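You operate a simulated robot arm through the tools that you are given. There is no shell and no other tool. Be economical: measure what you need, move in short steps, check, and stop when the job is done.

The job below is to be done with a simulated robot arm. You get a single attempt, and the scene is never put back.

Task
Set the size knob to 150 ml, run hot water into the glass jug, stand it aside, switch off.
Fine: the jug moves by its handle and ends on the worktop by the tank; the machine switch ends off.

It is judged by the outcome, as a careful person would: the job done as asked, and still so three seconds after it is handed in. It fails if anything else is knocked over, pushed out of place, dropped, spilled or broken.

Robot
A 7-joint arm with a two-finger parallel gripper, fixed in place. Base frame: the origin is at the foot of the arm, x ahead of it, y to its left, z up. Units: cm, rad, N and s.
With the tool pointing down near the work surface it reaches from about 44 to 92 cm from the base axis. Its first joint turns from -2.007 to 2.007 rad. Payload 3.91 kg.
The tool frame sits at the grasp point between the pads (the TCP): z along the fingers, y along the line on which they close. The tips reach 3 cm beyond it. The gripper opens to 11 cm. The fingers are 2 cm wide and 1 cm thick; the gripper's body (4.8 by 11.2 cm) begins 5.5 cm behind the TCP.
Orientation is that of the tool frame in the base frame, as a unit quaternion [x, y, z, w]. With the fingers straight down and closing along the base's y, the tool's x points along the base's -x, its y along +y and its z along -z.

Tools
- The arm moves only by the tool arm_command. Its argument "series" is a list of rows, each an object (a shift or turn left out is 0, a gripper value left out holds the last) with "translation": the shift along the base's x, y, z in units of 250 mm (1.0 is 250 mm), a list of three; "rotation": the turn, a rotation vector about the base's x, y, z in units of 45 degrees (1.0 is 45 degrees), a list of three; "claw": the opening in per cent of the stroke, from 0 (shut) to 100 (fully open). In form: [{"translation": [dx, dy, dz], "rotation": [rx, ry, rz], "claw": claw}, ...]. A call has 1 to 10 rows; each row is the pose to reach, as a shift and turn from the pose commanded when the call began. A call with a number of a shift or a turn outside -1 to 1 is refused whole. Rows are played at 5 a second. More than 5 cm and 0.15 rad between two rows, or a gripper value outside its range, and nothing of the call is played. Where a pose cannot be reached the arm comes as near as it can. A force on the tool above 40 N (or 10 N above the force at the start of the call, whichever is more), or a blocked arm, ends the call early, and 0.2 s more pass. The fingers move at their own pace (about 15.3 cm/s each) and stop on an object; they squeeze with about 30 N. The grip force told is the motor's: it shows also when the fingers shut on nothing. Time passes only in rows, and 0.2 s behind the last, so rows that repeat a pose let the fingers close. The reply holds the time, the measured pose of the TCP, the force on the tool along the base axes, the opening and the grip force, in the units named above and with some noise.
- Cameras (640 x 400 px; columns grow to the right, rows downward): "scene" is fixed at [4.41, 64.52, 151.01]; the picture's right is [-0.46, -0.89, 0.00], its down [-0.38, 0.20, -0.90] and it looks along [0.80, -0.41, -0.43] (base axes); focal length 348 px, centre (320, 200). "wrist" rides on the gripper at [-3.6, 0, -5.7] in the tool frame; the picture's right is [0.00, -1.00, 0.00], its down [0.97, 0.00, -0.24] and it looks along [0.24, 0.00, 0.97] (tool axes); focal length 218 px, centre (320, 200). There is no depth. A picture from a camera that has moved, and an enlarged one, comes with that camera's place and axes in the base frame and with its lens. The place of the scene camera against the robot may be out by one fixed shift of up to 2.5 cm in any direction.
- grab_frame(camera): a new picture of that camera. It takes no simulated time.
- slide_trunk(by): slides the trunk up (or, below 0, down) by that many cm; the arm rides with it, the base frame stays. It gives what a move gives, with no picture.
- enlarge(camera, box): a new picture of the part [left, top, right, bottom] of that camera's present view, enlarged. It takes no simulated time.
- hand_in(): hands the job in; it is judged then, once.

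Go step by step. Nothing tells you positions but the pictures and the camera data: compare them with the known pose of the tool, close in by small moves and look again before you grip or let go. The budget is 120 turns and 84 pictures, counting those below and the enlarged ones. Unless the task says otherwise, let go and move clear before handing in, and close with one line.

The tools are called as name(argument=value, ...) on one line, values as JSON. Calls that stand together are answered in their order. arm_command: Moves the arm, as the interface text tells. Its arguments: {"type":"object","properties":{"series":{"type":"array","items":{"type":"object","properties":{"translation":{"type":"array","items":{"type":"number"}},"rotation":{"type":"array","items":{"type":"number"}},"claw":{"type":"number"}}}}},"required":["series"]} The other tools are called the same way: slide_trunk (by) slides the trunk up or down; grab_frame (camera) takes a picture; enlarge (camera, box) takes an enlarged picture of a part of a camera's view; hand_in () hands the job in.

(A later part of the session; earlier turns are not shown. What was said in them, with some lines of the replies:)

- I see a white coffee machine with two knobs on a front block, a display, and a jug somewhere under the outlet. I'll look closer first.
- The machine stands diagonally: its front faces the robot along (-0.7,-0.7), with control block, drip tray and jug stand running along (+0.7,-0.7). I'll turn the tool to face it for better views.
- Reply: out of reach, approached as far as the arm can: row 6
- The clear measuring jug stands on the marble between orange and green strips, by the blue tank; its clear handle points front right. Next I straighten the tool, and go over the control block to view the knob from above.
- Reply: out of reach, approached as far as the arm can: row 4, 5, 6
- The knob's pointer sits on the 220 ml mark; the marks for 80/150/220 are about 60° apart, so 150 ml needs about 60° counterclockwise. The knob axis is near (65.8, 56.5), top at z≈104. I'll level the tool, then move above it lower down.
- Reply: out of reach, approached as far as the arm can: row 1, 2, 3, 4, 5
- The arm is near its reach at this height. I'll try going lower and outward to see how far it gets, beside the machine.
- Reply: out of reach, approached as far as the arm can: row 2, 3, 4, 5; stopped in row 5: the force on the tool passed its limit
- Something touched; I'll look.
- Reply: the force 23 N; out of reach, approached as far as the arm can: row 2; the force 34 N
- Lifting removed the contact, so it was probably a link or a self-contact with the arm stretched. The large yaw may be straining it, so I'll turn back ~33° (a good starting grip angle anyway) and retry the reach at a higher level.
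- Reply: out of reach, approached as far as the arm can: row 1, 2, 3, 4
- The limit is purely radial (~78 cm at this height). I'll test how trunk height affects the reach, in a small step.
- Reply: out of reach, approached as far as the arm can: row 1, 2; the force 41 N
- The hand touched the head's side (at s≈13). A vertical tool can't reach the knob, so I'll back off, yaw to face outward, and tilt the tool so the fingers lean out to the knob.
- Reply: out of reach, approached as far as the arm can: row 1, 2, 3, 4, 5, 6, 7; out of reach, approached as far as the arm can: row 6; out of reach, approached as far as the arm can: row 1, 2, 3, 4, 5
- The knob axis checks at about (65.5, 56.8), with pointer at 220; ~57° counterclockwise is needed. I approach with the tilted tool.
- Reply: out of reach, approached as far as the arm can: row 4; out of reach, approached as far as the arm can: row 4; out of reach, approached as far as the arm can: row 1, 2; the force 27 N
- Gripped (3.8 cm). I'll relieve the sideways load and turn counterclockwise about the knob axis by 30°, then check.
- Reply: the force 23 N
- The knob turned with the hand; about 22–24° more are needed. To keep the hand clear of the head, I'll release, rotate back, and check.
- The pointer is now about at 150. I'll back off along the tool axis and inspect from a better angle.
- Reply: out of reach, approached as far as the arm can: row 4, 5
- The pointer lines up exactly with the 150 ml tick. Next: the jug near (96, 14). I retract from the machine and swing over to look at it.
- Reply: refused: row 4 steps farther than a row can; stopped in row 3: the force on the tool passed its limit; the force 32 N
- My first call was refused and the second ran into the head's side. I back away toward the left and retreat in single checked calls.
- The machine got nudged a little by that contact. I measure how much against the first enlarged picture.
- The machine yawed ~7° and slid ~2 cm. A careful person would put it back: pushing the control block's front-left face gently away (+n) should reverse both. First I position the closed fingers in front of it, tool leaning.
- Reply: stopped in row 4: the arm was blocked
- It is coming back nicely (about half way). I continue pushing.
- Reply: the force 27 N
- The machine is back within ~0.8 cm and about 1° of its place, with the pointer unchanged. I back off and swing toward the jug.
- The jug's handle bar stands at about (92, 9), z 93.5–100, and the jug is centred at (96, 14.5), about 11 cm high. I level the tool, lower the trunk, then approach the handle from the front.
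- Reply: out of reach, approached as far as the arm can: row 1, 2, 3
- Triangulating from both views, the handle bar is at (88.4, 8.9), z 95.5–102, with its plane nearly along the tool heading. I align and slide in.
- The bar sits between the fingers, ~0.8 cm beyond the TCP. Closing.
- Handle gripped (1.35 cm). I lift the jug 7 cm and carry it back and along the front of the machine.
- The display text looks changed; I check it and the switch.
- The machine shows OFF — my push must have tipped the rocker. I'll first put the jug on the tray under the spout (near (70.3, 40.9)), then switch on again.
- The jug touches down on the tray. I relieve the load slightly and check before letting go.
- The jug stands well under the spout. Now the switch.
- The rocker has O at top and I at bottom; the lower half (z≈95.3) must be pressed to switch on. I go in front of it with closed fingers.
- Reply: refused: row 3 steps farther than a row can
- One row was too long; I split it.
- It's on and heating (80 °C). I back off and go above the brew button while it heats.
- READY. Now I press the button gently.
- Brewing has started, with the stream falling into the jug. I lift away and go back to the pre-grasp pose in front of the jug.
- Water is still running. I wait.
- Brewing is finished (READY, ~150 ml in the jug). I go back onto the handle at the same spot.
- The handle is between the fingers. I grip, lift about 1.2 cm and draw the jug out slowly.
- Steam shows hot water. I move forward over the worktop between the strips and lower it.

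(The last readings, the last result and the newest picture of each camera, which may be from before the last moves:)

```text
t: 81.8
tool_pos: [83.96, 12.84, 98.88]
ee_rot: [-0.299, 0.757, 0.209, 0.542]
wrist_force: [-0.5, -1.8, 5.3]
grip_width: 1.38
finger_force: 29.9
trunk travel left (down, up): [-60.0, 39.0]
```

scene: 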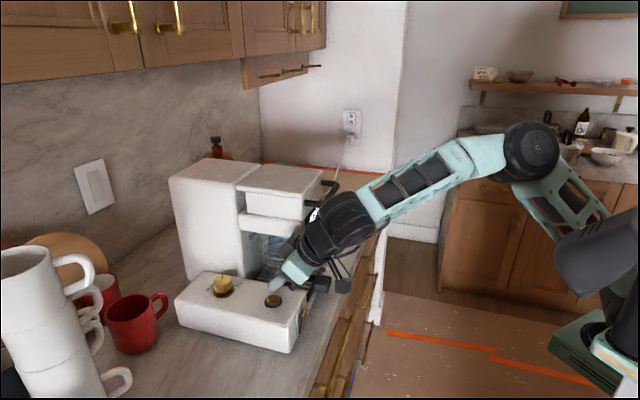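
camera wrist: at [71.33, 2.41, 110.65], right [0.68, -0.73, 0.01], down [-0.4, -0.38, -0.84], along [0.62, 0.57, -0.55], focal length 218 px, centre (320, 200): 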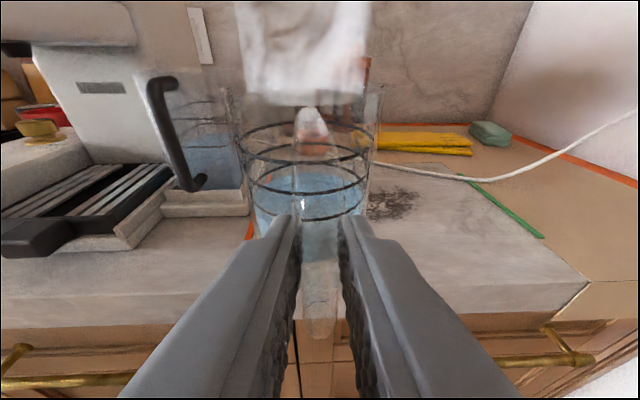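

Touched down. I release and back away along the tool axis.

arm_command(series=[{"claw": 20}, {"claw": 40}, {"claw": 45}, {"translation": [-0.06, -0.055, 0]}, {"translation": [-0.15, -0.14, 0]}, {"translation": [-0.27, -0.25, 0.02]}, {"translation": [-0.38, -0.34, 0.1]}])

grab_frame(camera="wrist")

```text
t: 83.4
tool_pos: [74.38, 4.23, 101.21]
ee_rot: [-0.299, 0.758, 0.209, 0.541]
wrist_force: [0.6, 0.0, 0.5]
grip_width: 4.95
finger_force: 0.0
trunk travel left (down, up): [-60.0, 39.0]
```

```text
8 pictures are left
camera wrist: at [71.28, 1.45, 106.48], right [0.68, -0.73, 0.01], down [-0.4, -0.38, -0.84], along [0.62, 0.57, -0.55], focal length 218 px, centre (320, 200)
```

wrist: 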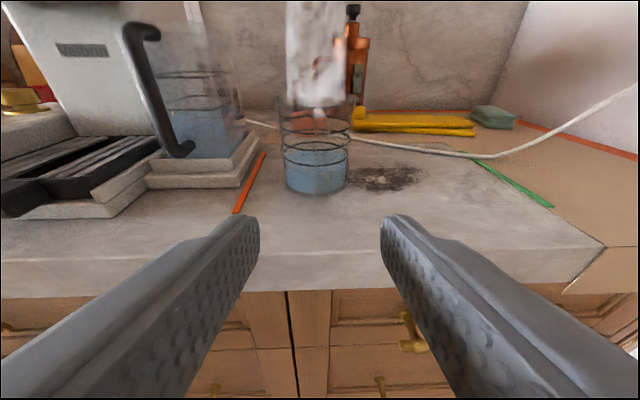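

The jug stands safely by the tank. Now to the switch: I return in front of the control block with closed fingers.

arm_command(series=[{"translation": [-0.1, 0.1, 0.04], "claw": 0}, {"translation": [-0.22, 0.22, 0.08]}, {"translation": [-0.34, 0.34, 0.09]}, {"translation": [-0.45, 0.45, 0.09]}, {"translation": [-0.54, 0.56, 0.09]}, {"translation": [-0.61, 0.69, 0.09]}, {"translation": [-0.66, 0.83, 0.09]}, {"translation": [-0.66, 0.95, 0.09]}])

```text
t: 85.2
tool_pos: [57.87, 27.92, 103.45]
ee_rot: [-0.299, 0.758, 0.209, 0.54]
wrist_force: [0.3, -0.2, -0.3]
grip_width: 0.0
finger_force: 30.5
trunk travel left (down, up): [-60.0, 39.0]
```

arm_command(series=[{"translation": [-0.09, 0.1, 0], "rotation": [-0.1, 0.11, 0]}, {"translation": [-0.18, 0.2, 0], "rotation": [-0.211, 0.228, 0]}, {"translation": [-0.27, 0.31, 0], "rotation": [-0.211, 0.228, 0]}, {"translation": [-0.327, 0.436, -0.05], "rotation": [-0.211, 0.228, 0]}, {"translation": [-0.327, 0.436, -0.178], "rotation": [-0.211, 0.228, 0]}])

grab_frame(camera="wrist")

```text
t: 86.4
tool_pos: [49.75, 38.89, 98.98]
ee_rot: [-0.323, 0.818, 0.171, 0.444]
wrist_force: [0.1, 0.6, -0.8]
grip_width: 0.01
finger_force: 30.0
trunk travel left (down, up): [-60.0, 39.0]
```

```text
7 pictures are left
camera wrist: at [47.56, 37.01, 105.21], right [0.68, -0.73, 0.01], down [-0.53, -0.5, -0.68], along [0.5, 0.46, -0.73], focal length 218 px, centre (320, 200)
```

wrist: 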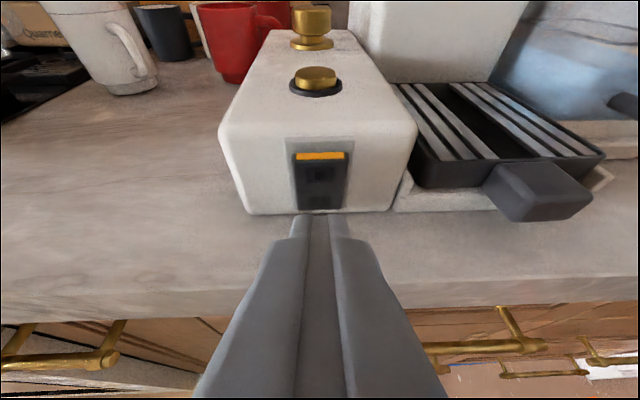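

arm_command(series=[{"translation": [0.04, 0.037, -0.01]}, {"translation": [0.07, 0.064, -0.012]}, {"translation": [0.088, 0.081, -0.012]}, {"translation": [0.1, 0.092, -0.012]}])

enlarge(camera="scene", box=[240, 170, 350, 260])

```text
t: 87.4
tool_pos: [52.29, 41.07, 98.61]
ee_rot: [-0.323, 0.818, 0.171, 0.445]
wrist_force: [-1.0, -0.3, -0.1]
grip_width: 0.0
finger_force: 29.9
trunk travel left (down, up): [-60.0, 39.0]
```

```text
4.44 times, centred on (295, 215) of scene
camera zoom: at [4.41, 64.52, 151.01], right [-0.46, -0.89, 0.0], down [-0.38, 0.2, -0.9], along [0.8, -0.41, -0.43], focal length 1547 px, centre (431, 133)
```

zoom: 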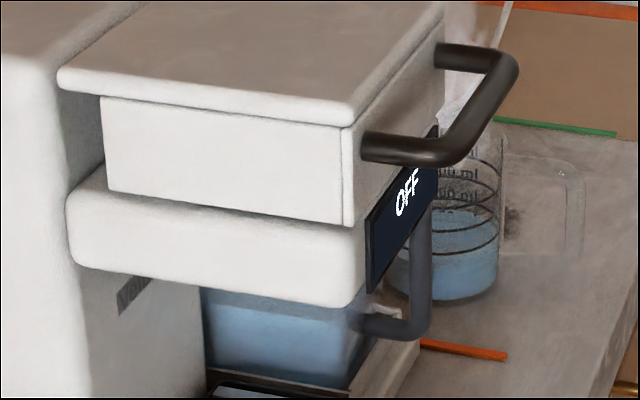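

The display shows OFF. I back off clear and take a final look.

arm_command(series=[{"translation": [-0.08, -0.074, 0]}, {"translation": [-0.14, -0.14, 0.1]}, {"translation": [-0.14, -0.24, 0.25]}, {"translation": [-0.08, -0.4, 0.35]}])

grab_frame(camera="scene")

```text
t: 88.4
tool_pos: [50.06, 31.19, 107.41]
ee_rot: [-0.323, 0.818, 0.171, 0.444]
wrist_force: [0.3, -0.4, -0.1]
grip_width: 0.0
finger_force: 29.8
trunk travel left (down, up): [-60.0, 39.0]
```

```text
5 pictures are left
```

scene: 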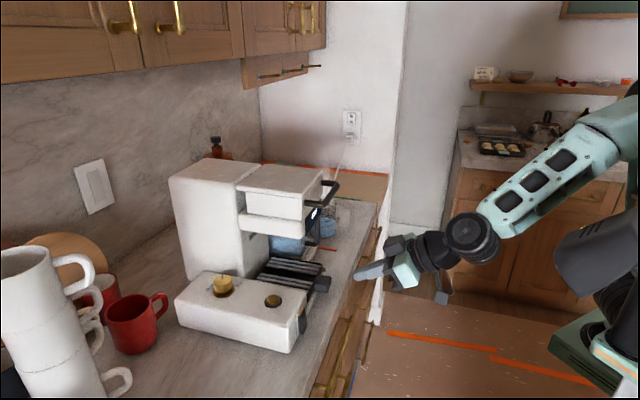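

Everything stands in order: the knob is at 150 ml, the filled jug is by the tank, the machine is off, and the arm is clear.

hand_in()

```text
The job is handed in.
```

The knob is at 150 ml, the jug of hot water stands by the tank, and the machine is off, but I bumped the machine and pushed it back to within about 1 cm of its place; that push also tripped the switch, so I turned it on again to brew.
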